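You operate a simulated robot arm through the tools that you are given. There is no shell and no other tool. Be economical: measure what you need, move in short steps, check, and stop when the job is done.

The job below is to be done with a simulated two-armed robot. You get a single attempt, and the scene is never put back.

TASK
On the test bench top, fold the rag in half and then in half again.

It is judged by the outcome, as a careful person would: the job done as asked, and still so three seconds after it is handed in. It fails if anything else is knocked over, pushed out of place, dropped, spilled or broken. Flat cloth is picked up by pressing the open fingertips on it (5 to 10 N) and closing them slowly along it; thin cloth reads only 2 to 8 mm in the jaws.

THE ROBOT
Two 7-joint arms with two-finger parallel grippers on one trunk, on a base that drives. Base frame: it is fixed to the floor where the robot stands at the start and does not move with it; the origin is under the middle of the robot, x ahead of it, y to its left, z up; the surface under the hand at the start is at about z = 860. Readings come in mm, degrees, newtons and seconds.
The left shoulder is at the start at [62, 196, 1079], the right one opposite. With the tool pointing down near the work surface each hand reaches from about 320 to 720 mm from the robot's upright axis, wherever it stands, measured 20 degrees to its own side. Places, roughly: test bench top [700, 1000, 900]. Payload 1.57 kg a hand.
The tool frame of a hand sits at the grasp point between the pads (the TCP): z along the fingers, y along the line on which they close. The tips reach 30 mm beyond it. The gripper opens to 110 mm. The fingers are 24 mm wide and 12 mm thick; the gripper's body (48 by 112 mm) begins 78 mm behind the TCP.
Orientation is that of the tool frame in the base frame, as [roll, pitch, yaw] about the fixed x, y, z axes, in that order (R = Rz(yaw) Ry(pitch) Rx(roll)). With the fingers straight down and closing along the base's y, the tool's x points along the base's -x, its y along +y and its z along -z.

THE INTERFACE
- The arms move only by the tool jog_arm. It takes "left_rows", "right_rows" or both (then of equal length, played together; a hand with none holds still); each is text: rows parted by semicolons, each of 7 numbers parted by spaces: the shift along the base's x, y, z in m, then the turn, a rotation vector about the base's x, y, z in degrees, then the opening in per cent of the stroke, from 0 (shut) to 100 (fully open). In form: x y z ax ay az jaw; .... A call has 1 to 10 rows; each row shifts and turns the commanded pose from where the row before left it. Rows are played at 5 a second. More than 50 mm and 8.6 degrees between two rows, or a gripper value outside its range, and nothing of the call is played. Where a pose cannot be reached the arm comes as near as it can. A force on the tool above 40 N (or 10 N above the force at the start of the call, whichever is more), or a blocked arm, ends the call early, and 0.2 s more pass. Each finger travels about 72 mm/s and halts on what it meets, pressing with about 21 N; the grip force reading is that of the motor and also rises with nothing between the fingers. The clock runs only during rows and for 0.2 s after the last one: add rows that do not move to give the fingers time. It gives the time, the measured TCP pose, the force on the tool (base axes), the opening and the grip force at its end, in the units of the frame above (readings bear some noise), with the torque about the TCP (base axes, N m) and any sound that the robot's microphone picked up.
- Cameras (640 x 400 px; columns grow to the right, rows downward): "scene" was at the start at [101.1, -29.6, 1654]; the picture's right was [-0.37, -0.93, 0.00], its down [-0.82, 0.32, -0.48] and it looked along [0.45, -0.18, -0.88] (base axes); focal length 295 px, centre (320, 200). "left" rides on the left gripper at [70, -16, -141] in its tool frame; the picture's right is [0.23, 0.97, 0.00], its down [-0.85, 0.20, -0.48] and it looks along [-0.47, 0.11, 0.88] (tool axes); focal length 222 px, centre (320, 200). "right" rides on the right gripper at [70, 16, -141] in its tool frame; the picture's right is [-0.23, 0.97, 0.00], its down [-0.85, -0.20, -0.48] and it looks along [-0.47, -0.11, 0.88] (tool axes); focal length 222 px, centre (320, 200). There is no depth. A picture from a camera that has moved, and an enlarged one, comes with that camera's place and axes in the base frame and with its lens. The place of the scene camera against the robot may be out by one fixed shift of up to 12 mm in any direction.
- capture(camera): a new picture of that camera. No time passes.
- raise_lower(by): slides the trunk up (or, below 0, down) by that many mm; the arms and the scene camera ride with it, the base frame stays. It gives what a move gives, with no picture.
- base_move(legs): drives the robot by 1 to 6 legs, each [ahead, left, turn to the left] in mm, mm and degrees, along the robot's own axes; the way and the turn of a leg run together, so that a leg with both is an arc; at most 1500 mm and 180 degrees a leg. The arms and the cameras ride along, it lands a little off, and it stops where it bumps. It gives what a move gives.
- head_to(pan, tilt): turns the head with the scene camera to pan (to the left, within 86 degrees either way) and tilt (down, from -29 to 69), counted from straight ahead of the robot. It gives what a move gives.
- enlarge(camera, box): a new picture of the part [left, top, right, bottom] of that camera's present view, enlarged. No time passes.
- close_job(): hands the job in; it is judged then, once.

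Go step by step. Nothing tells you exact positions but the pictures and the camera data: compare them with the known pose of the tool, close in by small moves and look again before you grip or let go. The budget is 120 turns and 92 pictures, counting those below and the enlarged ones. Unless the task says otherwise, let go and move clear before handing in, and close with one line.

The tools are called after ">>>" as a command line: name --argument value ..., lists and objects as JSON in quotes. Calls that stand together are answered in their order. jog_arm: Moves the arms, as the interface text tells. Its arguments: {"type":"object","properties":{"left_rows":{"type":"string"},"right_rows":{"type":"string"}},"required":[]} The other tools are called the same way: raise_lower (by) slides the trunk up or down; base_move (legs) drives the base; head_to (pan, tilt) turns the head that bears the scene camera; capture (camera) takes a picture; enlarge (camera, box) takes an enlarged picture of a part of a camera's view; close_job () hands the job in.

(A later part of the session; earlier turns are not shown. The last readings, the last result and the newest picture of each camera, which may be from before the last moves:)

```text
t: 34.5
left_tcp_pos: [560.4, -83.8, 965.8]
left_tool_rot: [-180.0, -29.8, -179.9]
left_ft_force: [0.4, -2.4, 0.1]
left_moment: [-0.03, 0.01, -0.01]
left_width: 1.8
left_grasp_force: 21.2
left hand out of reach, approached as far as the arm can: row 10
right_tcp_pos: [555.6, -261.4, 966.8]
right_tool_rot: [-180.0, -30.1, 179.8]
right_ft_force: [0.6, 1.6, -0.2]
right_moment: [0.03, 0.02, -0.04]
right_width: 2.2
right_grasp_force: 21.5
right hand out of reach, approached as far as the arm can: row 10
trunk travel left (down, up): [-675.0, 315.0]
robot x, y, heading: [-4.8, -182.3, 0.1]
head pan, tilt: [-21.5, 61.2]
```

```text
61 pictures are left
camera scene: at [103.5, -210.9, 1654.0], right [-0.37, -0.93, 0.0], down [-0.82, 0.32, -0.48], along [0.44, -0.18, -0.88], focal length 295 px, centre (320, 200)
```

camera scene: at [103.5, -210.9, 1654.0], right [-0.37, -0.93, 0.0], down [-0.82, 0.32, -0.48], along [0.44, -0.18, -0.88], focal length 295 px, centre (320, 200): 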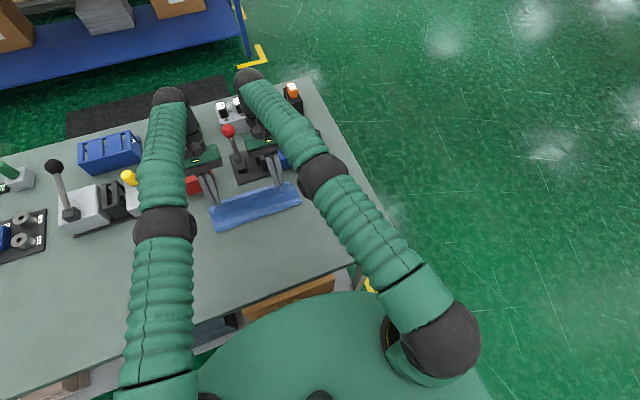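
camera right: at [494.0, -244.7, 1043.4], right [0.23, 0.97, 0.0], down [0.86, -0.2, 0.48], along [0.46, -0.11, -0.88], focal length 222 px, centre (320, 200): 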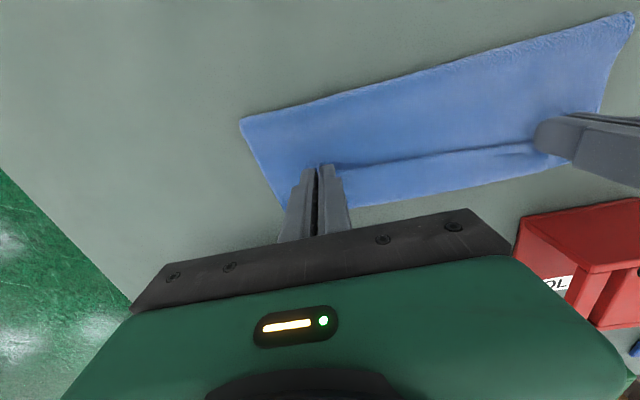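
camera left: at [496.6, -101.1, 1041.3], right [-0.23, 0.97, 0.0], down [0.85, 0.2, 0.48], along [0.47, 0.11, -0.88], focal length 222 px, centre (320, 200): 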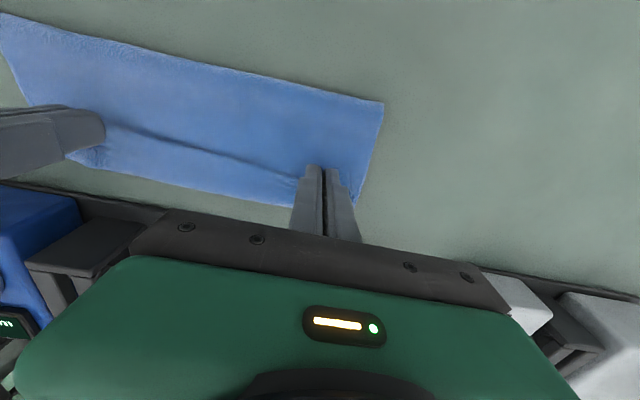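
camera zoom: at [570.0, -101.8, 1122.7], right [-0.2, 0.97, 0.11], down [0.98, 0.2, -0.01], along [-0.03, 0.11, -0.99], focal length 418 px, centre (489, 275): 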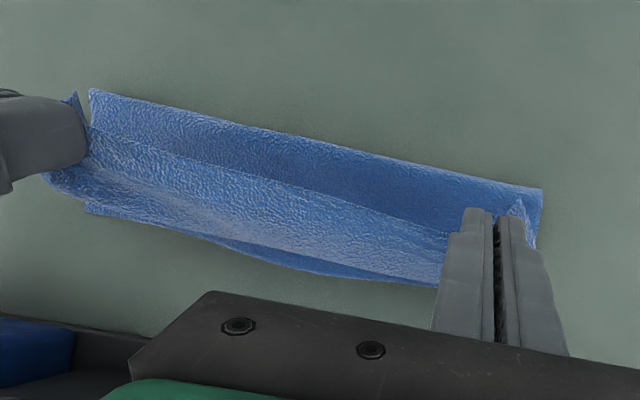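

The arms are at their reach limit this way, and the cloth bends into an S ahead of the fingers. A better plan is to lay the near edge back down flat, then fold the far edge toward me with the hands tilted the easy way. Reversing now.

>>> jog_arm --left_rows "-0.011 0 0.009 0 0 0 0; -0.015 0 0.008 0 0 0 0; -0.015 0 0.007 0 -5 0 0; -0.012 0 0.006 0 -5 0 0; -0.012 0 0.005 0 -5 0 0; -0.010 0 0 0 -5 0 0; -0.010 0 0 0 -5 0 0; -0.010 0 0 0 -5 0 0" --right_rows "-0.010 0 0.009 0 0 0 0; -0.014 0 0.008 0 0 0 0; -0.014 0 0.007 0 -5 0 0; -0.011 0 0.006 0 -5 0 0; -0.012 0 0.005 0 -5 0 0; -0.010 0 0 0 -5 0 0; -0.010 0 0 0 -5 0 0; -0.010 0 0 0 -5 0 0"

>>> jog_arm --left_rows "-0.0174 0 -0.0014 0 0 0 0; -0.0169 0 -0.004 0 0 0 0; -0.0161 0 -0.0067 0 0 0 0; -0.0148 0 -0.0091 0 0 0 0; -0.0133 0 -0.0113 0 0 0 0; -0.0113 0 -0.0133 0 0 0 0; -0.0091 0 -0.0148 0 0 0 0; -0.0067 0 -0.0161 0 0 0 0; -0.004 0 -0.0149 0 0 0 0; -0.002 0 -0.01 0 0 0 0" --right_rows "-0.0174 0 -0.0014 0 0 0 0; -0.0169 0 -0.004 0 0 0 0; -0.0161 0 -0.0067 0 0 0 0; -0.0148 0 -0.0091 0 0 0 0; -0.0133 0 -0.0113 0 0 0 0; -0.0113 0 -0.0133 0 0 0 0; -0.0091 0 -0.0148 0 0 0 0; -0.0067 0 -0.0161 0 0 0 0; -0.004 0 -0.0149 0 0 0 0; -0.002 0 -0.01 0 0 0 0"

>>> capture --camera "left"

>>> capture --camera "right"

```text
t: 36.3
left_tcp_pos: [460.0, -81.8, 1004.0]
left_tool_rot: [180.0, 0.4, 180.0]
left_ft_force: [-0.3, -3.1, 0.3]
left_moment: [-0.12, -0.01, -0.06]
left_width: 1.7
left_grasp_force: 20.7
right_tcp_pos: [458.7, -262.3, 1003.2]
right_tool_rot: [179.9, 0.1, 179.9]
right_ft_force: [0.3, 4.4, -0.1]
right_moment: [0.09, -0.02, 0.01]
right_width: 1.9
right_grasp_force: 20.6
trunk travel left (down, up): [-675.0, 315.0]
robot x, y, heading: [-1.7, -182.2, 0.1]
head pan, tilt: [-21.5, 61.2]
```

```text
t: 38.5
left_tcp_pos: [350.2, -82.5, 899.7]
left_tool_rot: [180.0, 0.1, -179.9]
left_ft_force: [-0.4, -2.5, 0.3]
left_moment: [-0.12, 0.02, -0.05]
left_width: 1.5
left_grasp_force: 20.6
right_tcp_pos: [350.0, -263.3, 900.8]
right_tool_rot: [180.0, -0.1, 180.0]
right_ft_force: [-0.1, 2.9, 0.1]
right_moment: [0.1, -0.04, 0.01]
right_width: 1.8
right_grasp_force: 21.0
trunk travel left (down, up): [-675.0, 315.0]
robot x, y, heading: [0.5, -183.1, -0.1]
head pan, tilt: [-21.5, 61.2]
```

```text
60 pictures are left
camera left: at [280.3, -100.8, 1040.8], right [-0.23, 0.97, 0.0], down [0.85, 0.2, 0.48], along [0.47, 0.11, -0.88], focal length 222 px, centre (320, 200)
```

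left: 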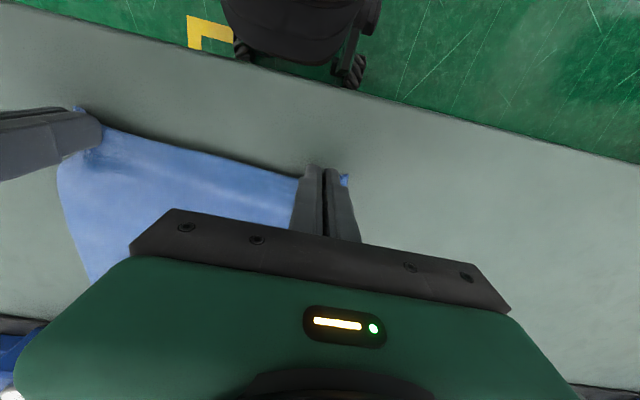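

```text
59 pictures are left
camera right: at [279.9, -246.5, 1043.1], right [0.23, 0.97, 0.0], down [0.86, -0.2, 0.48], along [0.46, -0.11, -0.88], focal length 222 px, centre (320, 200)
```

right: 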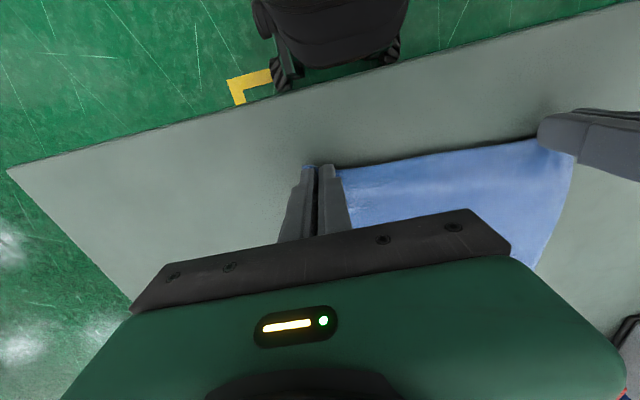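

The rag is laid back. I'll lower, release, lift clear, and back the base up 100 mm.

>>> jog_arm --left_rows "0 0 -0.005 0 0 0 0; 0 0 0 0 0 0 10; 0 0 0 0 0 0 30; 0 0 0.015 0 0 0 40; 0 0 0.03 0 0 0 40; 0 0 0.035 0 0 0 25; 0 0 0.035 0 0 0 25" --right_rows "0 0 -0.006 0 0 0 0; 0 0 0 0 0 0 10; 0 0 0 0 0 0 30; 0 0 0.015 0 0 0 40; 0 0 0.03 0 0 0 40; 0 0 0.035 0 0 0 25; 0 0 0.035 0 0 0 25"

>>> base_move --legs '[[-100, 0, 0]]'

>>> enlarge --camera "scene" --box '[160, 80, 380, 230]'

```text
t: 40.1
left_tcp_pos: [350.6, -83.6, 1011.2]
left_tool_rot: [-179.9, 0.3, -179.9]
left_ft_force: [0.1, -0.5, -0.4]
left_moment: [0.0, 0.0, -0.02]
left_width: 27.6
left_grasp_force: 0.0
right_tcp_pos: [348.5, -263.8, 1010.2]
right_tool_rot: [179.9, 0.0, 180.0]
right_ft_force: [-0.1, -0.2, 0.2]
right_moment: [0.03, -0.01, -0.01]
right_width: 27.4
right_grasp_force: 0.0
trunk travel left (down, up): [-675.0, 315.0]
robot x, y, heading: [-2.7, -184.0, -0.1]
head pan, tilt: [-21.5, 61.2]
```

```text
t: 41.3
left_tcp_pos: [252.8, -82.2, 1009.1]
left_tool_rot: [-179.9, 0.2, -179.9]
left_ft_force: [0.0, 0.4, 0.0]
left_moment: [-0.01, -0.02, 0.0]
left_width: 27.7
left_grasp_force: 0.0
right_tcp_pos: [252.2, -263.4, 1010.3]
right_tool_rot: [179.9, -0.1, 179.9]
right_ft_force: [-0.3, -0.6, 0.9]
right_moment: [0.01, -0.06, -0.05]
right_width: 27.3
right_grasp_force: 0.1
trunk travel left (down, up): [-675.0, 315.0]
robot x, y, heading: [-101.8, -182.0, 0.0]
head pan, tilt: [-21.5, 61.2]
```

```text
2.67 times, centred on (270, 155) of scene
camera zoom: at [3.9, -211.2, 1653.8], right [-0.37, -0.93, 0.0], down [-0.82, 0.32, -0.48], along [0.44, -0.18, -0.88], focal length 788 px, centre (453, 320)
```

zoom: 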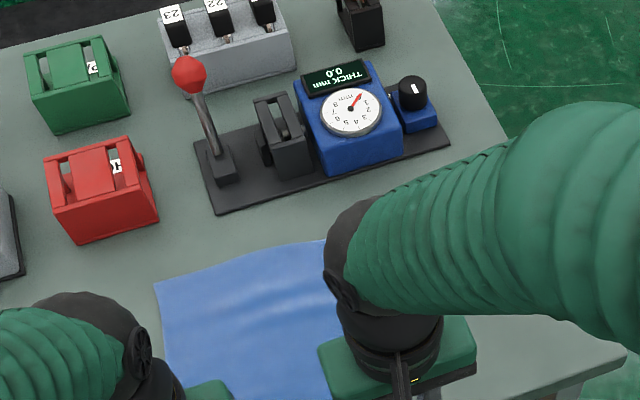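

The rag is flat again. I'll move both hands forward over the far edge, still high, and measure the far corners.

>>> jog_arm --left_rows "0.04 0.001 0 0 0 0 25; 0.04 0.001 0 0 0 0 25; 0.04 0.001 0 0 0 0 25; 0.04 0.001 0 0 0 0 25; 0.04 0.001 0 0 0 0 25; 0.04 0.001 0 0 0 0 25; 0.04 0.001 0 0 0 0 25; 0 0 -0.02 0 0 0 25; 0 0 -0.02 0 0 0 25; 0 0 0 0 0 0 25" --right_rows "0.04 -0.001 0 0 0 0 25; 0.04 -0.001 0 0 0 0 25; 0.04 -0.001 0 0 0 0 25; 0.04 -0.001 0 0 0 0 25; 0.04 -0.001 0 0 0 0 25; 0.04 -0.001 0 0 0 0 25; 0.04 -0.001 0 0 0 0 25; 0 0 -0.02 0 0 0 25; 0 0 -0.02 0 0 0 25; 0 0 0 0 0 0 25"

>>> capture --camera "left"

>>> capture --camera "right"

```text
t: 43.5
left_tcp_pos: [531.2, -75.7, 970.2]
left_tool_rot: [-180.0, 0.2, 179.9]
left_ft_force: [-1.1, 0.1, -0.1]
left_moment: [0.02, 0.01, 0.0]
left_width: 27.4
left_grasp_force: 0.0
right_tcp_pos: [529.4, -269.1, 970.4]
right_tool_rot: [179.9, -0.1, 179.9]
right_ft_force: [0.3, 0.4, 1.0]
right_moment: [0.0, 0.02, 0.0]
right_width: 27.5
right_grasp_force: 0.2
trunk travel left (down, up): [-675.0, 315.0]
robot x, y, heading: [-99.7, -180.9, -0.0]
head pan, tilt: [-21.5, 61.2]
```

```text
57 pictures are left
camera left: at [461.5, -93.3, 1110.0], right [-0.23, 0.97, 0.0], down [0.85, 0.2, 0.48], along [0.47, 0.11, -0.88], focal length 222 px, centre (320, 200)
```

left: 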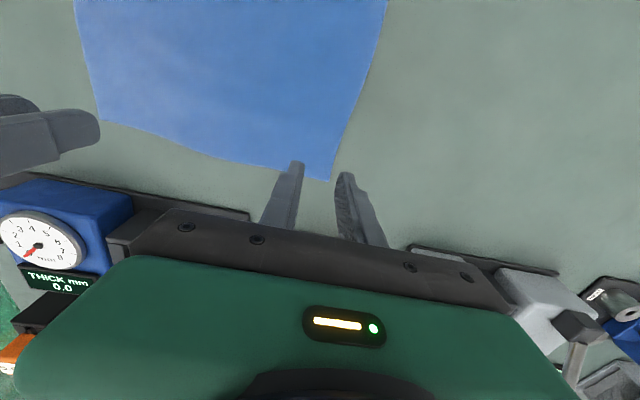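

```text
56 pictures are left
camera right: at [459.8, -253.2, 1111.6], right [0.23, 0.97, 0.0], down [0.86, -0.2, 0.48], along [0.46, -0.11, -0.88], focal length 222 px, centre (320, 200)
```

right: 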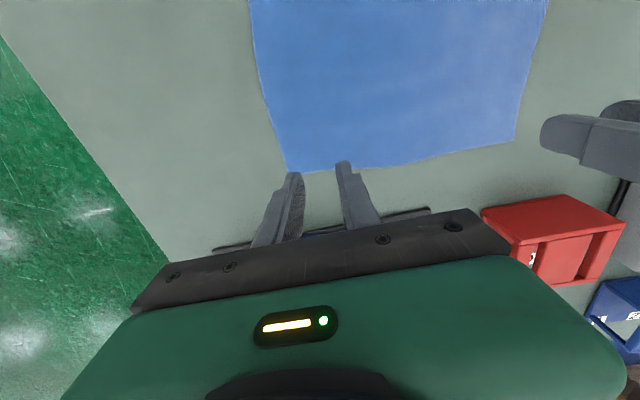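

The far corners are now about A(566,−59) and B(548,−312), so the rag turned slightly and slid back. I'll check the near corners from the head.

>>> enlarge --camera "scene" --box '[160, 110, 360, 260]'

```text
2.67 times, centred on (260, 185) of scene
camera zoom: at [4.2, -210.8, 1653.8], right [-0.37, -0.93, 0.0], down [-0.82, 0.32, -0.48], along [0.44, -0.18, -0.88], focal length 788 px, centre (480, 240)
```

zoom: 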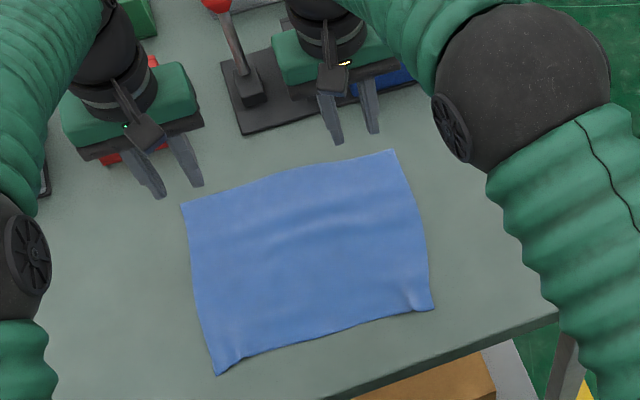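

The rag sits at A(567,−58), B(549,−311), C(332,−286), D(346,−49). I'll tilt the hands 30° with the fingers pointing forward and come down near the far corners.

>>> jog_arm --left_rows "0.0035 -0.0015 -0.01 0 -5 0 25; 0.0035 -0.0015 -0.01 0 -5 0 25; 0.0035 -0.0015 -0.01 0 -5 0 25; 0.0036 -0.0015 -0.01 0 -5 0 25; 0.0036 -0.0015 -0.01 0 -5 0 25; 0.0036 -0.0015 -0.01 0 -5 0 25; 0 0 0 0 0 0 25; 0 0 0 0 0 0 25" --right_rows "0.0014 -0.0025 -0.01 0 -5 0 25; 0.0014 -0.0025 -0.01 0 -5 0 25; 0.0014 -0.0025 -0.01 0 -5 0 25; 0.0014 -0.0025 -0.01 0 -5 0 25; 0.0014 -0.0025 -0.01 0 -5 0 25; 0.0014 -0.0025 -0.01 0 -5 0 25; 0 0 0 0 0 0 25; 0 0 0 0 0 0 25"

>>> capture --camera "left"

>>> capture --camera "right"

```text
t: 45.3
left_tcp_pos: [550.6, -85.3, 910.4]
left_tool_rot: [180.0, 30.3, -180.0]
left_ft_force: [-0.6, 0.1, 0.4]
left_moment: [-0.04, 0.0, 0.03]
left_width: 27.7
left_grasp_force: 0.1
right_tcp_pos: [538.3, -284.4, 911.3]
right_tool_rot: [179.9, 29.9, 179.9]
right_ft_force: [0.0, 0.0, -1.1]
right_moment: [0.01, 0.02, -0.03]
right_width: 27.5
right_grasp_force: 0.1
trunk travel left (down, up): [-675.0, 315.0]
robot x, y, heading: [-99.9, -182.8, -0.1]
head pan, tilt: [-21.5, 61.2]
```

```text
54 pictures are left
camera left: at [419.9, -102.1, 996.7], right [-0.2, 0.97, -0.11], down [0.5, 0.2, 0.84], along [0.84, 0.11, -0.52], focal length 222 px, centre (320, 200)
```

left: 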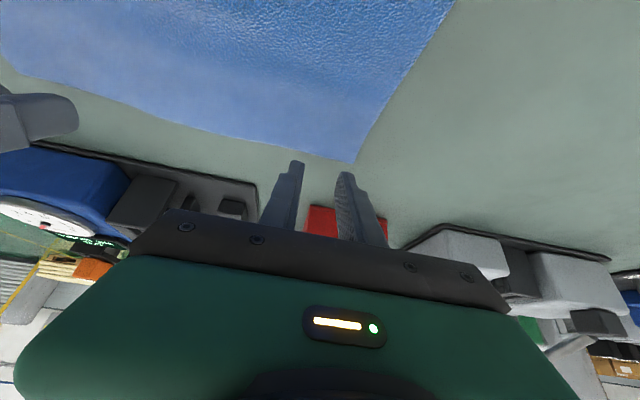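

```text
53 pictures are left
camera right: at [407.3, -268.4, 999.4], right [0.2, 0.97, 0.12], down [0.5, -0.2, 0.84], along [0.84, -0.11, -0.53], focal length 222 px, centre (320, 200)
```

right: 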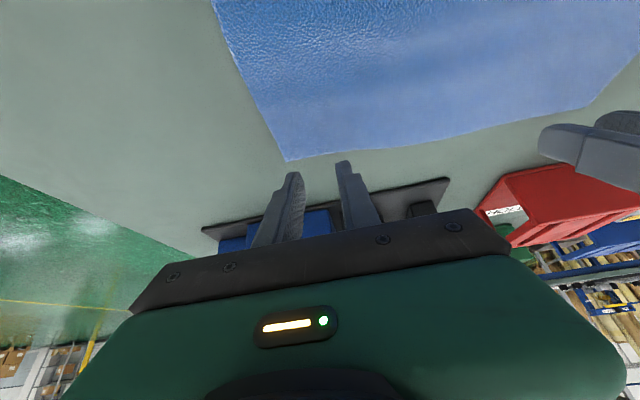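

Corner positions confirmed. I'll lower to contact.

>>> jog_arm --left_rows "0.002 0.001 -0.008 0 0 0 25; 0 0 -0.006 0 0 0 25; 0 0 -0.002 0 0 0 25; 0 0 0 0 0 0 25; 0 0 0 0 0 0 25" --right_rows "0 0 -0.008 0 0 0 25; 0 0 -0.006 0 0 0 25; 0 0 -0.002 0 0 0 25; 0 0 0 0 0 0 25; 0 0 0 0 0 0 25"

```text
t: 46.5
left_tcp_pos: [552.9, -83.7, 893.9]
left_tool_rot: [180.0, 30.2, -180.0]
left_ft_force: [-1.0, -0.3, -0.4]
left_moment: [-0.01, 0.0, 0.02]
left_width: 27.3
left_grasp_force: 0.2
right_tcp_pos: [537.9, -285.7, 894.1]
right_tool_rot: [179.9, 30.1, 179.9]
right_ft_force: [0.4, -0.1, 1.9]
right_moment: [0.01, -0.02, -0.02]
right_width: 27.5
right_grasp_force: 0.0
trunk travel left (down, up): [-675.0, 315.0]
robot x, y, heading: [-98.7, -180.5, -0.0]
head pan, tilt: [-21.5, 61.2]
```

>>> jog_arm --left_rows "0 0 -0.001 0 0 0 25; 0 0 0 0 0 0 25; 0 0 0 0 0 0 25" --right_rows "0 0 -0.0006 0 0 0 25; 0 0 0 0 0 0 25; 0 0 0 0 0 0 25"

```text
t: 47.3
left_tcp_pos: [553.1, -83.8, 893.0]
left_tool_rot: [180.0, 30.3, 180.0]
left_ft_force: [-0.5, 0.7, 2.5]
left_moment: [0.02, 0.01, 0.02]
left_width: 27.4
left_grasp_force: 0.0
right_tcp_pos: [537.5, -286.1, 894.5]
right_tool_rot: [179.8, 30.0, -180.0]
right_ft_force: [0.6, -0.8, 0.0]
right_moment: [0.0, -0.04, -0.01]
right_width: 27.7
right_grasp_force: 0.0
trunk travel left (down, up): [-675.0, 315.0]
robot x, y, heading: [-97.3, -177.9, -0.1]
head pan, tilt: [-21.5, 61.2]
```

>>> jog_arm --left_rows "0 0 -0.0005 0 0 0 25; 0 0 0 0 0 0 25; 0 0 0 0 0 0 25" --right_rows "0 0 -0.0012 0 0 0 25; 0 0 0 0 0 0 25; 0 0 0 0 0 0 25"

```text
t: 48.1
left_tcp_pos: [552.1, -83.9, 893.6]
left_tool_rot: [-180.0, 30.3, -180.0]
left_ft_force: [0.2, 0.4, 4.8]
left_moment: [0.02, -0.03, 0.0]
left_width: 27.6
left_grasp_force: 0.1
right_tcp_pos: [537.3, -283.7, 892.8]
right_tool_rot: [179.9, 30.0, -180.0]
right_ft_force: [0.6, 0.6, 1.5]
right_moment: [0.01, 0.06, 0.01]
right_width: 27.9
right_grasp_force: 0.1
trunk travel left (down, up): [-675.0, 315.0]
robot x, y, heading: [-100.7, -185.3, -0.1]
head pan, tilt: [-21.5, 61.2]
```

Left is in light contact and the right nearly so. A bit more on both, then a slow close.

>>> jog_arm --left_rows "0 0 -0.0004 0 0 0 25; 0 0 0 0 0 0 22; 0 0 0 0 0 0 19; 0 0 0 0 0 0 16; 0 0 0 0 0 0 13; 0 0 0 0 0 0 10; 0 0 0 0 0 0 7; 0 0 0 0 0 0 4; 0 0 0 0 0 0 1; 0 0 0 0 0 0 0" --right_rows "0 0 -0.0007 0 0 0 25; 0 0 0 0 0 0 22; 0 0 0 0 0 0 19; 0 0 0 0 0 0 16; 0 0 0 0 0 0 13; 0 0 0 0 0 0 10; 0 0 0 0 0 0 7; 0 0 0 0 0 0 4; 0 0 0 0 0 0 1; 0 0 0 0 0 0 0"

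>>> enlarge --camera "left" --box '[160, 90, 420, 250]'

>>> enlarge --camera "right" --box '[220, 90, 480, 250]'

```text
t: 50.3
left_tcp_pos: [551.3, -84.2, 893.5]
left_tool_rot: [-179.9, 30.3, 180.0]
left_ft_force: [-0.7, -9.1, 4.9]
left_moment: [-0.33, 0.01, -0.03]
left_width: 2.0
left_grasp_force: 21.1
right_tcp_pos: [536.7, -283.5, 893.8]
right_tool_rot: [179.7, 30.1, 179.9]
right_ft_force: [2.0, 10.1, 11.0]
right_moment: [0.32, -0.06, 0.01]
right_width: 1.9
right_grasp_force: 21.2
trunk travel left (down, up): [-675.0, 315.0]
robot x, y, heading: [-100.1, -180.6, 0.2]
head pan, tilt: [-21.5, 61.2]
```

```text
2.46 times, centred on (290, 170) of left
camera zoom: at [420.9, -102.4, 979.2], right [-0.2, 0.97, -0.12], down [0.5, 0.2, 0.84], along [0.85, 0.11, -0.52], focal length 547 px, centre (394, 274)
```

zoom: 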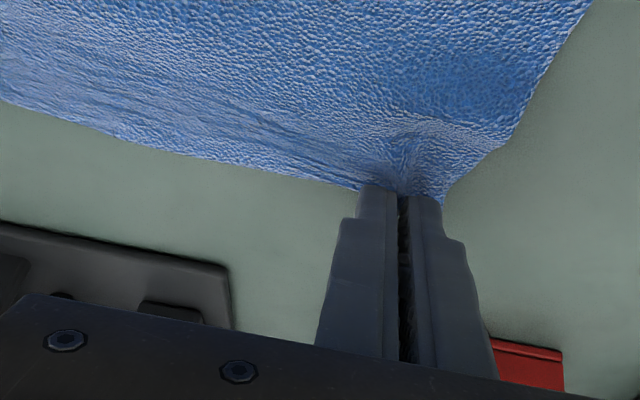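

```text
2.46 times, centred on (350, 170) of right
camera zoom: at [405.4, -267.7, 981.4], right [0.2, 0.97, 0.12], down [0.5, -0.2, 0.84], along [0.84, -0.11, -0.53], focal length 547 px, centre (246, 274)
```

zoom: 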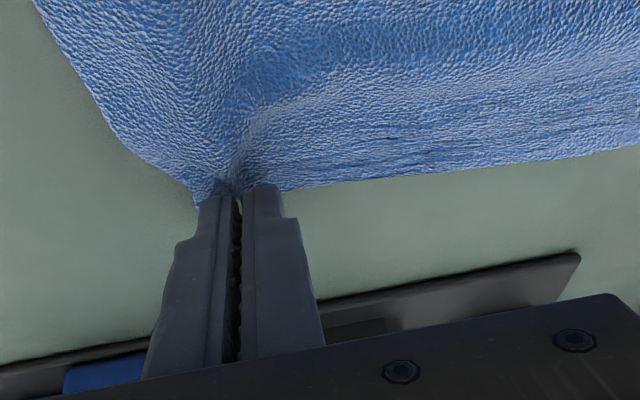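

Both corners are pinched right at the far edge, just as wanted. Now I'll lift toward the robot along the arc while tilting the fingers further.

>>> jog_arm --left_rows "-0.002 -0.001 0.0163 0 -2 0 0; -0.0047 0.0008 0.0158 0 -2 0 0; -0.0073 0.0008 0.015 0 -2 0 0; -0.0097 0.0008 0.0138 0 -2 0 0; -0.0118 0.0008 0.0123 0 -2 0 0; -0.0138 0.0008 0.0103 0 -2 0 0; -0.0153 0.0008 0.0082 0 -2 0 0; -0.0165 0.0008 0.0058 0 -2 0 0; -0.0173 0.0008 0.0032 0 -2 0 0; -0.0178 0.0008 0.0007 0 -2 0 0" --right_rows "-0.002 0.002 0.0163 0 -2 0 0; -0.0047 0.0008 0.0158 0 -2 0 0; -0.0073 0.0008 0.015 0 -2 0 0; -0.0097 0.0008 0.0138 0 -2 0 0; -0.0118 0.0008 0.0123 0 -2 0 0; -0.0138 0.0008 0.0103 0 -2 0 0; -0.0153 0.0008 0.0082 0 -2 0 0; -0.0165 0.0008 0.0058 0 -2 0 0; -0.0173 0.0008 0.0032 0 -2 0 0; -0.0178 0.0008 0.0007 0 -2 0 0"

>>> enlarge --camera "scene" --box '[160, 110, 360, 260]'

>>> capture --camera "left"

```text
t: 52.7
left_tcp_pos: [437.6, -47.1, 989.2]
left_tool_rot: [178.5, 49.6, -177.8]
left_ft_force: [0.0, 0.2, -0.7]
left_moment: [-0.01, 0.0, 0.05]
left_width: 0.0
left_grasp_force: 21.0
right_tcp_pos: [427.5, -335.8, 987.0]
right_tool_rot: [-178.6, 49.4, 174.4]
right_ft_force: [0.0, 0.8, -0.4]
right_moment: [-0.01, -0.01, -0.01]
right_width: 1.6
right_grasp_force: 20.8
trunk travel left (down, up): [-675.0, 315.0]
robot x, y, heading: [-100.5, -183.1, 0.0]
head pan, tilt: [-21.5, 61.2]
stopped in row 10 (left hand): the arm was blocked; the commanded pose is now the measured one
```

```text
2.67 times, centred on (260, 185) of scene
camera zoom: at [1.2, -211.1, 1654.2], right [-0.37, -0.93, 0.0], down [-0.82, 0.32, -0.48], along [0.45, -0.18, -0.88], focal length 788 px, centre (480, 240)
```

zoom: 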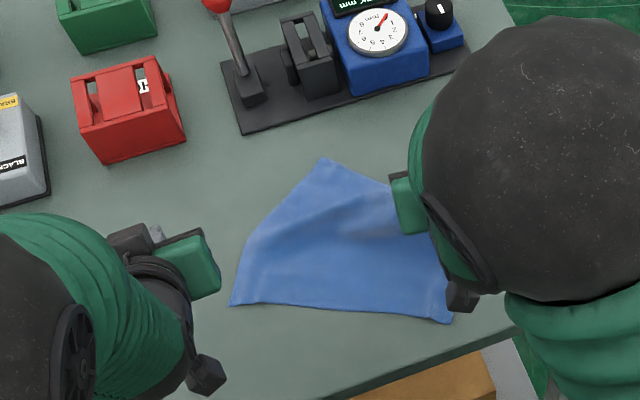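

```text
49 pictures are left
camera left: at [287.3, -73.8, 1025.3], right [-0.2, 0.97, -0.16], down [0.18, 0.19, 0.96], along [0.96, 0.17, -0.21], focal length 222 px, centre (320, 200)
```

left: 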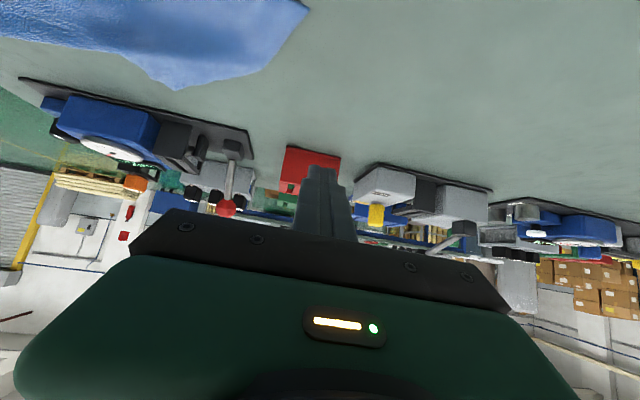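

The hands were pushed apart by about 65 mm and the left lost the cloth; something blocked the arms. I'll look at the whole scene.

>>> capture --camera "scene"

>>> capture --camera "right"

```text
48 pictures are left
camera scene: at [1.2, -211.1, 1654.2], right [-0.37, -0.93, 0.0], down [-0.82, 0.32, -0.48], along [0.45, -0.18, -0.88], focal length 295 px, centre (320, 200)
```

scene: 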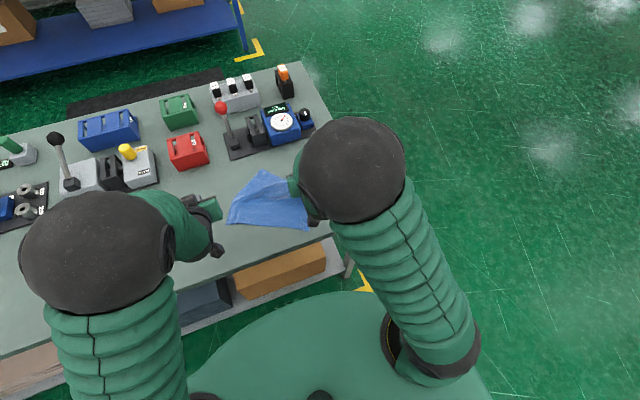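

```text
47 pictures are left
camera right: at [277.1, -300.1, 1026.6], right [0.26, 0.95, 0.16], down [0.17, -0.21, 0.96], along [0.95, -0.22, -0.22], focal length 222 px, centre (320, 200)
```

right: 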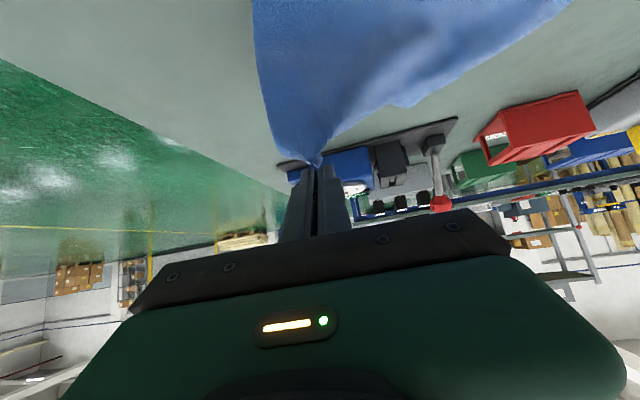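

The arms folded too tightly at that tilt close to the body. The right hand still holds corner B, so I'll set that corner down flat to the right and let go, then reposition the robot.

>>> jog_arm --left_rows "-0.01 0.01 0.01 0 3 0 25; 0 0.01 0.01 0 3 0 25; 0 0 0 0 3 0 25; 0 0 0 0 3 0 25; 0 0 0 0 4 0 25; 0 0 0 0 4 0 25; 0 0 0 0 0 0 25; 0 0 0 0 0 0 25; 0 0 0 0 0 0 25; 0 0 0 0 0 0 25" --right_rows "0.01 -0.004 -0.006 0 3 0 0; 0.01 -0.004 -0.008 0 3 0 0; 0.01 -0.004 -0.008 0 3 0 0; 0.01 -0.004 -0.01 0 3 0 0; 0.01 -0.004 -0.01 0 4 0 0; 0.01 -0.004 -0.01 0 4 0 0; 0.005 -0.004 -0.01 0 0 0 0; 0.002 -0.004 -0.01 0 0 0 0; 0 -0.002 -0.01 0 0 0 0; 0 0 -0.004 0 0 0 0"

>>> capture --camera "right"

>>> capture --camera "scene"

```text
t: 54.9
left_tcp_pos: [427.3, -33.2, 1008.2]
left_tool_rot: [178.1, 29.7, -178.7]
left_ft_force: [0.0, 0.3, 0.1]
left_moment: [0.01, -0.01, -0.02]
left_width: 27.8
left_grasp_force: 0.0
right_tcp_pos: [491.7, -363.2, 903.3]
right_tool_rot: [-176.9, 29.6, 176.2]
right_ft_force: [-0.8, -0.7, -0.3]
right_moment: [0.02, -0.02, 0.0]
right_width: 1.8
right_grasp_force: 20.6
trunk travel left (down, up): [-675.0, 315.0]
robot x, y, heading: [-101.6, -183.2, -0.0]
head pan, tilt: [-21.5, 61.2]
```

```text
46 pictures are left
camera right: at [364.9, -329.7, 990.4], right [0.29, 0.96, 0.07], down [0.49, -0.21, 0.85], along [0.82, -0.21, -0.53], focal length 222 px, centre (320, 200)
```

right: 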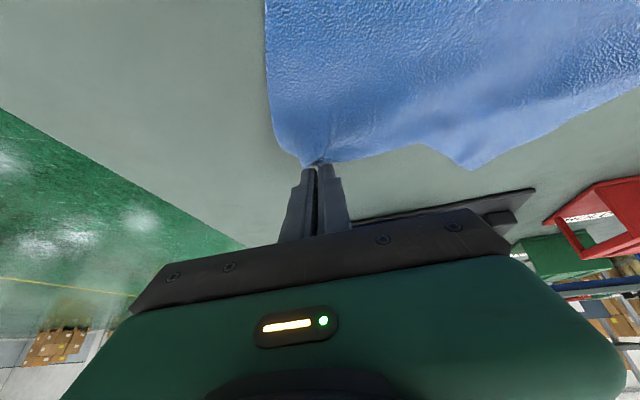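

```text
45 pictures are left
camera scene: at [1.2, -211.1, 1654.0], right [-0.37, -0.93, 0.0], down [-0.82, 0.32, -0.48], along [0.45, -0.18, -0.88], focal length 295 px, centre (320, 200)
```

scene: 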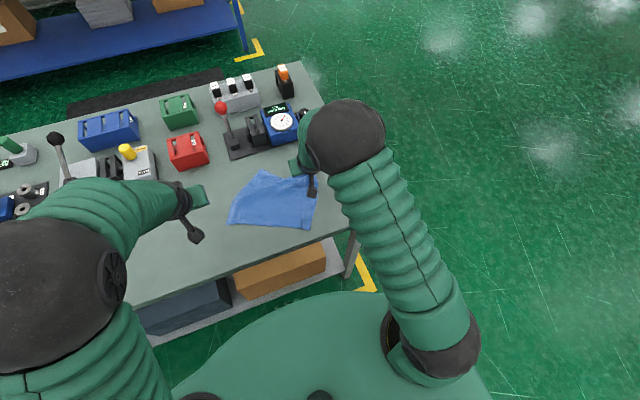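

Corner A lies near (568,−229) and B is in the right hand at about (507,−363). I'll draw B out to the right to open the cloth.

>>> jog_arm --right_rows "0.002 -0.008 0 0 0 0 0; 0.002 -0.009 0 0 0 0 0; 0.002 -0.009 0 0 0 0 0; 0 -0.009 -0.003 0 0 0 0; 0 0 -0.002 0 0 0 0; 0 0 0 0 0 0 0" --left_rows "0.03 -0.01 0 0 0 0 25; 0.03 -0.02 0 0 0 0 25; 0.03 -0.02 0 0 0 0 25; 0.02 -0.02 0 0 0 0 25; 0.02 -0.02 0 0 0 0 25; 0 0 0 0 0 0 25"

>>> capture --camera "left"

>>> enlarge --camera "scene" --box '[160, 110, 360, 260]'

```text
t: 56.3
left_tcp_pos: [557.7, -124.4, 1008.0]
left_tool_rot: [178.0, 29.7, -178.6]
left_ft_force: [-1.1, -0.4, 0.3]
left_moment: [0.01, -0.01, -0.02]
left_width: 27.6
left_grasp_force: 0.0
right_tcp_pos: [499.1, -399.1, 897.9]
right_tool_rot: [-177.0, 29.6, 176.3]
right_ft_force: [-0.2, 0.0, -0.2]
right_moment: [0.02, 0.02, 0.04]
right_width: 1.7
right_grasp_force: 20.9
trunk travel left (down, up): [-675.0, 315.0]
robot x, y, heading: [-102.6, -181.9, -0.1]
head pan, tilt: [-21.5, 61.2]
```

```text
44 pictures are left
camera left: at [429.1, -148.6, 1094.8], right [-0.24, 0.97, -0.08], down [0.5, 0.19, 0.85], along [0.83, 0.16, -0.53], focal length 222 px, centre (320, 200)
```

left: 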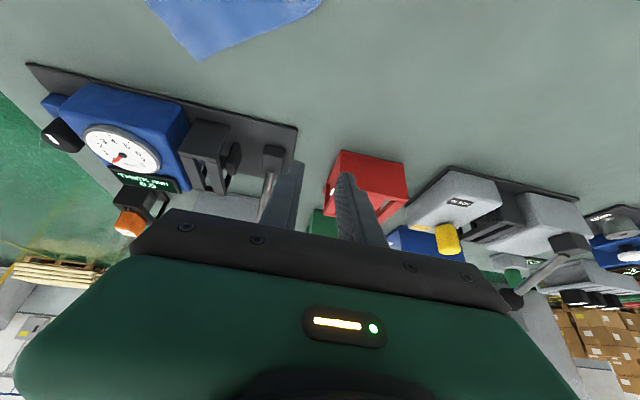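

```text
2.67 times, centred on (260, 185) of scene
camera zoom: at [1.6, -211.9, 1654.0], right [-0.37, -0.93, 0.0], down [-0.82, 0.32, -0.48], along [0.45, -0.18, -0.88], focal length 788 px, centre (480, 240)
```

zoom: 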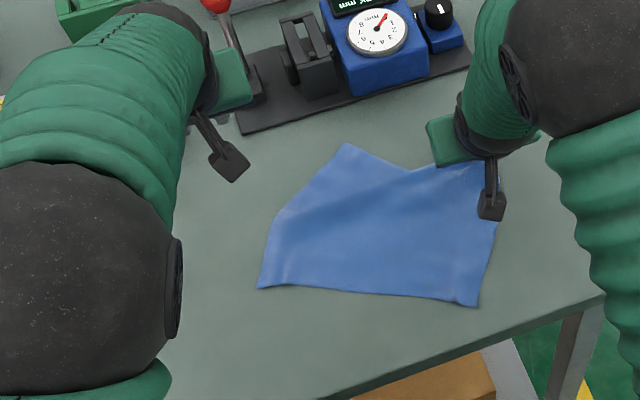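

The cloth slid along with B. Corner A is at about (578,−261), pointing away. I'll bring the left hand over A to pinch that corner.

>>> jog_arm --left_rows "0 -0.03 -0.01 0 0 0 22; 0 -0.03 -0.01 0 0 0 22; 0 -0.03 -0.01 0 0 0 22; 0.001 -0.026 -0.01 0 0 0 22; 0.001 -0.02 -0.02 0 0 0 22; 0.001 0 -0.02 0 0 0 22; 0 0 -0.01 0 0 0 22; 0 0 0 0 0 0 22"

>>> capture --camera "left"

```text
t: 57.2
left_tcp_pos: [593.9, -129.8, 987.3]
left_tool_rot: [179.6, 30.8, -168.5]
left_ft_force: [-0.6, 0.5, 0.3]
left_moment: [-0.02, 0.0, 0.03]
left_width: 24.2
left_grasp_force: 0.0
right_tcp_pos: [497.8, -398.5, 894.6]
right_tool_rot: [-177.0, 29.6, 176.2]
right_ft_force: [0.1, -0.1, -0.1]
right_moment: [0.01, 0.0, 0.02]
right_width: 1.7
right_grasp_force: 20.9
trunk travel left (down, up): [-675.0, 315.0]
robot x, y, heading: [-98.1, -181.1, 0.1]
head pan, tilt: [-21.5, 61.2]
stopped in row 4 (left hand): the arm was blocked; the commanded pose is now the measured one
```

```text
42 pictures are left
camera left: at [468.4, -173.1, 1071.5], right [-0.39, 0.91, -0.11], down [0.44, 0.29, 0.85], along [0.81, 0.28, -0.52], focal length 222 px, centre (320, 200)
```

left: 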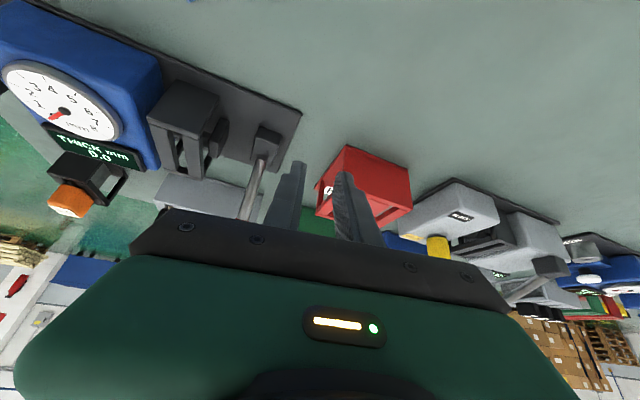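

The left arm can't reach across there. Instead I'll keep B pivoted in the right hand and use the left on corner D, near (428,−114), to stretch the cloth along its diagonal back to square.

>>> jog_arm --left_rows "-0.02 0.01 0.02 0 0 0 22; -0.021 0.005 0.01 0 4 -1.5 22; -0.021 0 0 0 4 -1.5 22; -0.021 0 0 0 4 -1.5 25; -0.021 -0.005 0 0 4 -1.5 25; -0.021 -0.005 0 0 4 -1.5 25; -0.021 -0.005 -0.01 0 4 -1.5 25; -0.02 -0.008 -0.02 0 4 -1.5 25; 0 0 -0.02 0 3 -1 25; 0 0 -0.02 0 0 0 25"

>>> capture --camera "left"

```text
t: 59.4
left_tcp_pos: [425.9, -143.0, 946.4]
left_tool_rot: [176.8, -0.2, 178.4]
left_ft_force: [0.2, 0.9, 0.6]
left_moment: [0.0, 0.01, 0.01]
left_width: 27.7
left_grasp_force: 0.1
right_tcp_pos: [498.0, -398.8, 898.6]
right_tool_rot: [-177.1, 29.6, 176.2]
right_ft_force: [0.2, -0.5, -0.2]
right_moment: [0.0, -0.03, 0.02]
right_width: 1.6
right_grasp_force: 21.5
trunk travel left (down, up): [-675.0, 315.0]
robot x, y, heading: [-101.0, -185.5, 0.2]
head pan, tilt: [-21.5, 61.2]
```

```text
41 pictures are left
camera left: at [357.1, -166.3, 1086.2], right [-0.2, 0.98, 0.06], down [0.86, 0.15, 0.48], along [0.47, 0.14, -0.87], focal length 222 px, centre (320, 200)
```

left: 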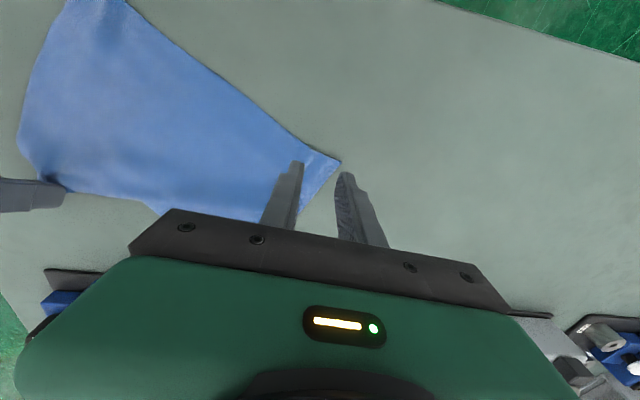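

D is at (430,−118). I'll lower the left hand onto it and press.

>>> jog_arm --left_rows "0.004 -0.003 -0.018 -3.2 0 1.5 25; 0.002 0 -0.018 0 0 0 25; 0 0 -0.016 0 0 0 25; 0 0 -0.0015 0 0 0 25; 0 0 0 0 0 0 25; 0 0 0 0 0 0 25"

```text
t: 60.8
left_tcp_pos: [430.4, -145.2, 894.5]
left_tool_rot: [-180.0, -0.2, 179.9]
left_ft_force: [-0.4, -0.5, 0.2]
left_moment: [-0.02, 0.01, -0.01]
left_width: 27.4
left_grasp_force: 0.0
right_tcp_pos: [498.1, -398.5, 898.0]
right_tool_rot: [-177.0, 29.5, 176.2]
right_ft_force: [0.0, -0.4, 0.0]
right_moment: [0.0, 0.0, 0.02]
right_width: 1.6
right_grasp_force: 21.3
trunk travel left (down, up): [-675.0, 315.0]
robot x, y, heading: [-101.9, -181.8, 0.2]
head pan, tilt: [-21.5, 61.2]
```

>>> jog_arm --left_rows "0 0 -0.002 0 0 0 25; 0 0 -0.0006 0 0 0 25; 0 0 0 0 0 0 25; 0 0 0 0 0 0 25"

```text
t: 61.8
left_tcp_pos: [431.9, -144.1, 891.6]
left_tool_rot: [180.0, -0.1, 180.0]
left_ft_force: [0.2, -0.1, 2.7]
left_moment: [0.02, -0.02, 0.01]
left_width: 27.8
left_grasp_force: 0.1
right_tcp_pos: [496.9, -397.2, 897.9]
right_tool_rot: [-177.0, 29.6, 176.2]
right_ft_force: [-0.2, 0.3, 0.6]
right_moment: [-0.03, 0.0, 0.01]
right_width: 1.8
right_grasp_force: 21.3
trunk travel left (down, up): [-675.0, 315.0]
robot x, y, heading: [-101.7, -181.4, -0.2]
head pan, tilt: [-21.5, 61.2]
```

>>> jog_arm --left_rows "0 0 -0.0006 0 0 0 25; 0 0 0 0 0 0 22; 0 0 0 0 0 0 19; 0 0 0 0 0 0 16; 0 0 0 0 0 0 13; 0 0 0 0 0 0 10; 0 0 0 0 0 0 7; 0 0 0 0 0 0 4; 0 0 0 0 0 0 1; 0 0 0 0 0 0 0"

```text
t: 64.0
left_tcp_pos: [431.6, -146.1, 891.8]
left_tool_rot: [180.0, -0.2, 179.9]
left_ft_force: [0.7, -1.1, 11.7]
left_moment: [0.0, 0.04, 0.0]
left_width: 1.6
left_grasp_force: 21.1
right_tcp_pos: [495.3, -397.1, 898.2]
right_tool_rot: [-176.9, 29.7, 176.2]
right_ft_force: [-0.5, 0.6, 0.3]
right_moment: [0.0, -0.01, -0.02]
right_width: 1.8
right_grasp_force: 20.9
trunk travel left (down, up): [-675.0, 315.0]
robot x, y, heading: [-102.4, -183.6, -0.0]
head pan, tilt: [-21.5, 61.2]
```

The left holds D at 1.6 mm. I'll swing both hands so the diagonal runs from about (360,−110) to (553,−313).

>>> jog_arm --left_rows "0 0 0.01 0 0 0 0; -0.009 0.004 0.005 0 0 0 0; -0.009 0.004 0 0 0 0 0; -0.009 0.004 0 0 0 0 0; -0.009 0.005 0 0 0 0 0; -0.009 0.005 0 0 0 0 0; -0.009 0.005 0 0 0 0 0; -0.009 0.005 0 0 0 0 0; -0.009 0.004 0 0 0 0 0; 0 0 0 0 0 0 0" --right_rows "0 0 0.01 0 0 0 0; 0.005 0.01 0.005 0 0 0 0; 0.005 0.01 0 0 0 0 0; 0.005 0.01 0 0 0 0 0; 0.005 0.011 0 0 0 0 0; 0.005 0.011 0 0 0 0 0; 0.005 0.011 0 0 0 0 0; 0.006 0.011 0 0 0 0 0; 0.006 0.011 0 0 0 0 0; 0 0 0 0 0 0 0"

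>>> enlarge --camera "scene" --box '[160, 110, 360, 260]'

```text
t: 66.2
left_tcp_pos: [359.2, -108.6, 905.7]
left_tool_rot: [-179.9, -0.2, 179.9]
left_ft_force: [1.0, 0.1, 0.2]
left_moment: [-0.01, 0.0, -0.01]
left_width: 1.5
left_grasp_force: 21.0
right_tcp_pos: [538.8, -313.5, 913.7]
right_tool_rot: [-176.9, 29.6, 176.2]
right_ft_force: [-1.2, 0.2, -0.4]
right_moment: [-0.02, 0.03, 0.0]
right_width: 1.6
right_grasp_force: 20.2
trunk travel left (down, up): [-675.0, 315.0]
robot x, y, heading: [-98.2, -180.3, 0.0]
head pan, tilt: [-21.5, 61.2]
```

```text
2.67 times, centred on (260, 185) of scene
camera zoom: at [1.9, -210.9, 1654.0], right [-0.37, -0.93, 0.0], down [-0.82, 0.32, -0.48], along [0.45, -0.18, -0.88], focal length 788 px, centre (480, 240)
```

zoom: 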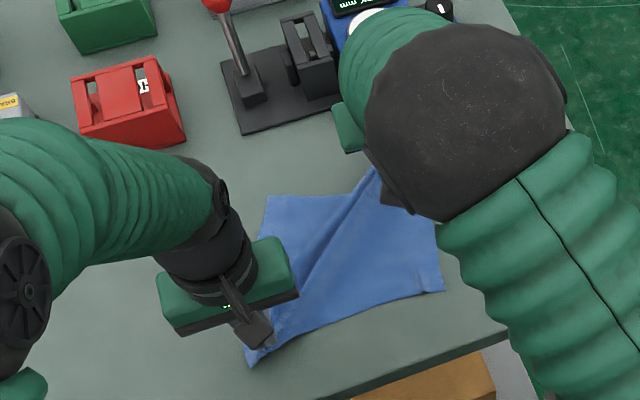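

Nearly square: A is at (542,−153), C at (350,−305), with D and B held in place. I'll set both down, release and lift clear.

>>> jog_arm --left_rows "0 0 -0.008 0 0 0 0; 0 0 -0.005 0 0 0 0; 0 0 0 0 0 0 10; 0 0 0 0 0 0 30; 0 0 0.01 0 0 0 35; 0 0 0.03 0 0 0 25; 0 0 0.04 0 0 0 25; 0 0.03 0 0 0 0 25; 0 0.03 0 0 0 0 25" --right_rows "0 0 -0.01 0 0 0 0; 0 0 -0.007 0 0 0 0; 0 0 0 0 0 0 10; 0 0 0 0 0 0 30; 0 0 0.01 0 0 0 35; 0 0 0.03 0 0 0 25; 0 -0.03 0.03 0 5 0 25; 0 -0.04 0 0 5 0 25; 0 -0.04 0 0 5 0 25"

>>> enlarge --camera "scene" --box '[160, 110, 360, 260]'

```text
t: 68.2
left_tcp_pos: [360.1, -47.6, 969.8]
left_tool_rot: [180.0, -0.3, 179.9]
left_ft_force: [-0.2, 0.0, -0.4]
left_moment: [0.0, -0.01, 0.01]
left_width: 27.6
left_grasp_force: 0.1
right_tcp_pos: [541.3, -423.8, 969.0]
right_tool_rot: [-176.0, 14.5, 176.7]
right_ft_force: [0.4, -0.8, 1.1]
right_moment: [0.03, 0.03, -0.02]
right_width: 27.5
right_grasp_force: 0.1
trunk travel left (down, up): [-675.0, 315.0]
robot x, y, heading: [-100.6, -180.7, -0.3]
head pan, tilt: [-21.5, 61.2]
```

```text
2.67 times, centred on (260, 185) of scene
camera zoom: at [3.4, -212.3, 1653.9], right [-0.37, -0.93, 0.0], down [-0.82, 0.32, -0.48], along [0.44, -0.18, -0.88], focal length 788 px, centre (480, 240)
```

zoom: 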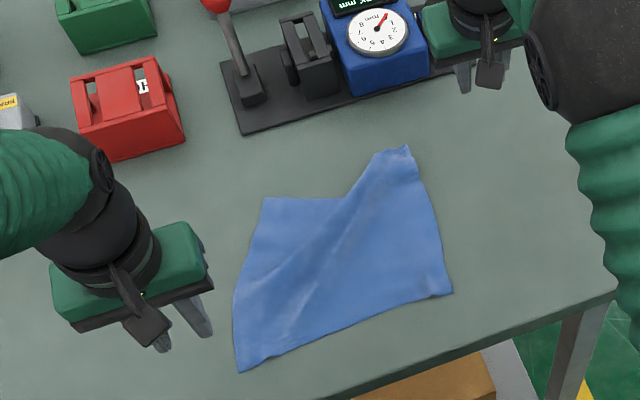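

A needs to move about 65 mm to the left. I'll get the right arm out of the way and bring the left over A at (541,−150).

>>> jog_arm --left_rows "0.021 -0.01 0 0 0 0 25; 0.021 -0.015 0 0 0 0 25; 0.021 -0.017 0 0 0 0 25; 0.021 -0.017 0 0 0 0 25; 0.021 -0.017 0 0 0 0 25; 0.021 -0.017 0 0 0 0 25; 0.021 -0.017 0 0 0 0 25; 0.022 -0.015 0 0 0 0 25; 0 0 -0.02 0 0 0 25; 0 0 -0.02 0 0 0 25" --right_rows "-0.02 -0.01 0.01 0 5 0 25; -0.02 -0.01 0.01 0 5 0 25; -0.02 -0.01 0 0 4 0 25; -0.02 -0.01 0 0 0 0 25; -0.02 -0.01 0 0 0 0 25; -0.02 -0.01 0 0 0 0 25; -0.02 0 0 0 0 0 25; -0.02 0 0 0 0 0 25; 0 0 0 0 0 0 25; 0 0 0 0 0 0 25"

>>> capture --camera "left"

```text
t: 70.4
left_tcp_pos: [529.3, -175.6, 931.7]
left_tool_rot: [-179.9, -0.2, 179.9]
left_ft_force: [-0.3, 0.6, 0.0]
left_moment: [-0.01, 0.02, -0.02]
left_width: 27.7
left_grasp_force: 0.0
right_tcp_pos: [379.6, -482.7, 985.0]
right_tool_rot: [-175.1, 0.6, 176.7]
right_ft_force: [-0.7, 0.2, -0.1]
right_moment: [0.01, 0.01, -0.02]
right_width: 27.8
right_grasp_force: 0.1
trunk travel left (down, up): [-675.0, 315.0]
robot x, y, heading: [-100.3, -182.6, 0.0]
head pan, tilt: [-21.5, 61.2]
```

```text
38 pictures are left
camera left: at [460.4, -192.5, 1072.4], right [-0.23, 0.97, 0.0], down [0.86, 0.2, 0.48], along [0.46, 0.11, -0.88], focal length 222 px, centre (320, 200)
```

left: 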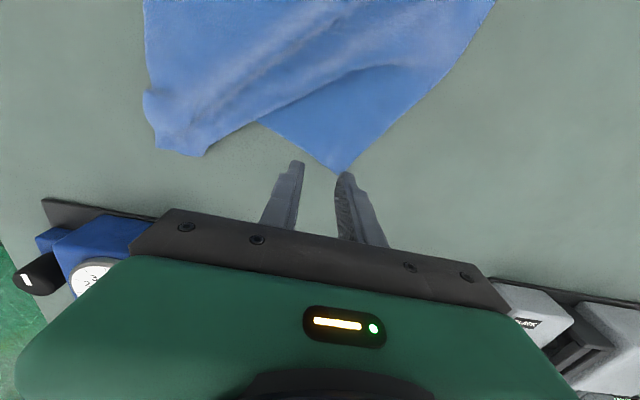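

A is at (538,−151). I'll center the fingers on the corner and press.

>>> jog_arm --left_rows "-0.011 0.012 -0.015 0 0 0 25; 0 0 -0.018 0 0 0 25; 0 0 -0.004 0 0 0 25; 0 0 -0.0025 0 0 0 25; 0 0 0 0 0 0 25; 0 0 0 0 0 0 25"

```text
t: 71.8
left_tcp_pos: [516.5, -163.3, 892.6]
left_tool_rot: [180.0, -0.2, 179.9]
left_ft_force: [-1.0, -0.5, 0.4]
left_moment: [-0.01, 0.0, 0.05]
left_width: 27.6
left_grasp_force: 0.1
right_tcp_pos: [379.6, -482.9, 986.3]
right_tool_rot: [-175.0, 0.8, 176.7]
right_ft_force: [0.0, -0.3, -0.2]
right_moment: [0.05, 0.0, 0.01]
right_width: 27.3
right_grasp_force: 0.0
trunk travel left (down, up): [-675.0, 315.0]
robot x, y, heading: [-100.4, -180.9, 0.2]
head pan, tilt: [-21.5, 61.2]
```

>>> jog_arm --left_rows "0 0 -0.0013 0 0 0 25; 0 0 0 0 0 0 22; 0 0 -0.0002 0 0 0 19; 0 0 0 0 0 0 16; 0 0 0 0 0 0 13; 0 0 0 0 0 0 10; 0 0 0 0 0 0 7; 0 0 0 0 0 0 4; 0 0 0 0 0 0 1; 0 0 0 0 0 0 0"

```text
t: 74.0
left_tcp_pos: [517.9, -163.0, 891.3]
left_tool_rot: [180.0, -0.2, 179.9]
left_ft_force: [0.1, -0.4, 3.5]
left_moment: [0.02, 0.02, 0.04]
left_width: 1.8
left_grasp_force: 21.0
right_tcp_pos: [379.8, -482.5, 986.1]
right_tool_rot: [-175.1, 0.7, 176.8]
right_ft_force: [0.0, 0.0, 0.1]
right_moment: [-0.01, 0.0, 0.01]
right_width: 27.4
right_grasp_force: 0.1
trunk travel left (down, up): [-675.0, 315.0]
robot x, y, heading: [-102.9, -185.0, -0.1]
head pan, tilt: [-21.5, 61.2]
```

Holding A. I'll draw it out to its square position, set it down and release.

>>> jog_arm --left_rows "0 0 0.015 0 0 0 0; 0.003 0.013 0.005 0 0 0 0; 0.003 0.013 0 0 0 0 0; 0.003 0.014 0 0 0 0 0; 0.004 0.014 0 0 0 0 0; 0.005 0.014 -0.01 0 0 0 0; 0 0 -0.008 0 0 0 0; 0 0 0 0 0 0 15; 0 0 0.003 0 0 0 30; 0 0 0.03 0 0 0 30"

>>> jog_arm --left_rows "-0.03 0.03 0.03 0 0 0 25; -0.04 0.03 0 0 0 0 25; -0.04 0.03 0 0 0 0 25"

>>> enlarge --camera "scene" --box '[160, 110, 360, 260]'

```text
t: 76.2
left_tcp_pos: [536.6, -95.3, 927.0]
left_tool_rot: [-180.0, -0.2, 179.9]
left_ft_force: [0.4, 0.1, -0.3]
left_moment: [0.0, 0.01, 0.02]
left_width: 33.0
left_grasp_force: 0.1
right_tcp_pos: [379.0, -483.7, 985.7]
right_tool_rot: [-175.1, 0.8, 176.6]
right_ft_force: [0.2, 0.0, -0.4]
right_moment: [0.0, 0.01, 0.01]
right_width: 27.3
right_grasp_force: 0.1
trunk travel left (down, up): [-675.0, 315.0]
robot x, y, heading: [-100.5, -184.0, 0.0]
head pan, tilt: [-21.5, 61.2]
```

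```text
refused: row 1 steps farther than a row can; nothing moved
```

```text
2.67 times, centred on (260, 185) of scene
camera zoom: at [0.9, -212.2, 1654.0], right [-0.37, -0.93, 0.0], down [-0.82, 0.32, -0.48], along [0.45, -0.18, -0.88], focal length 788 px, centre (480, 240)
```

zoom: 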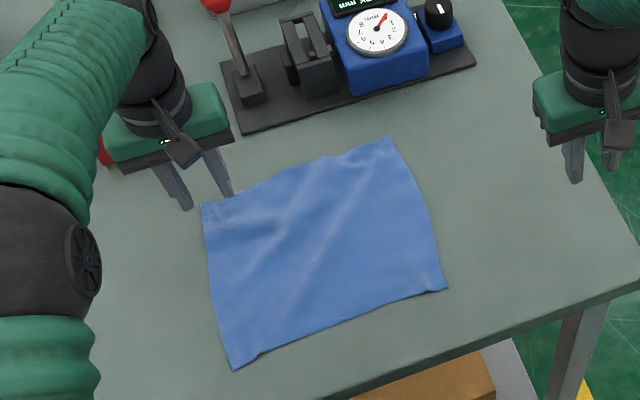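

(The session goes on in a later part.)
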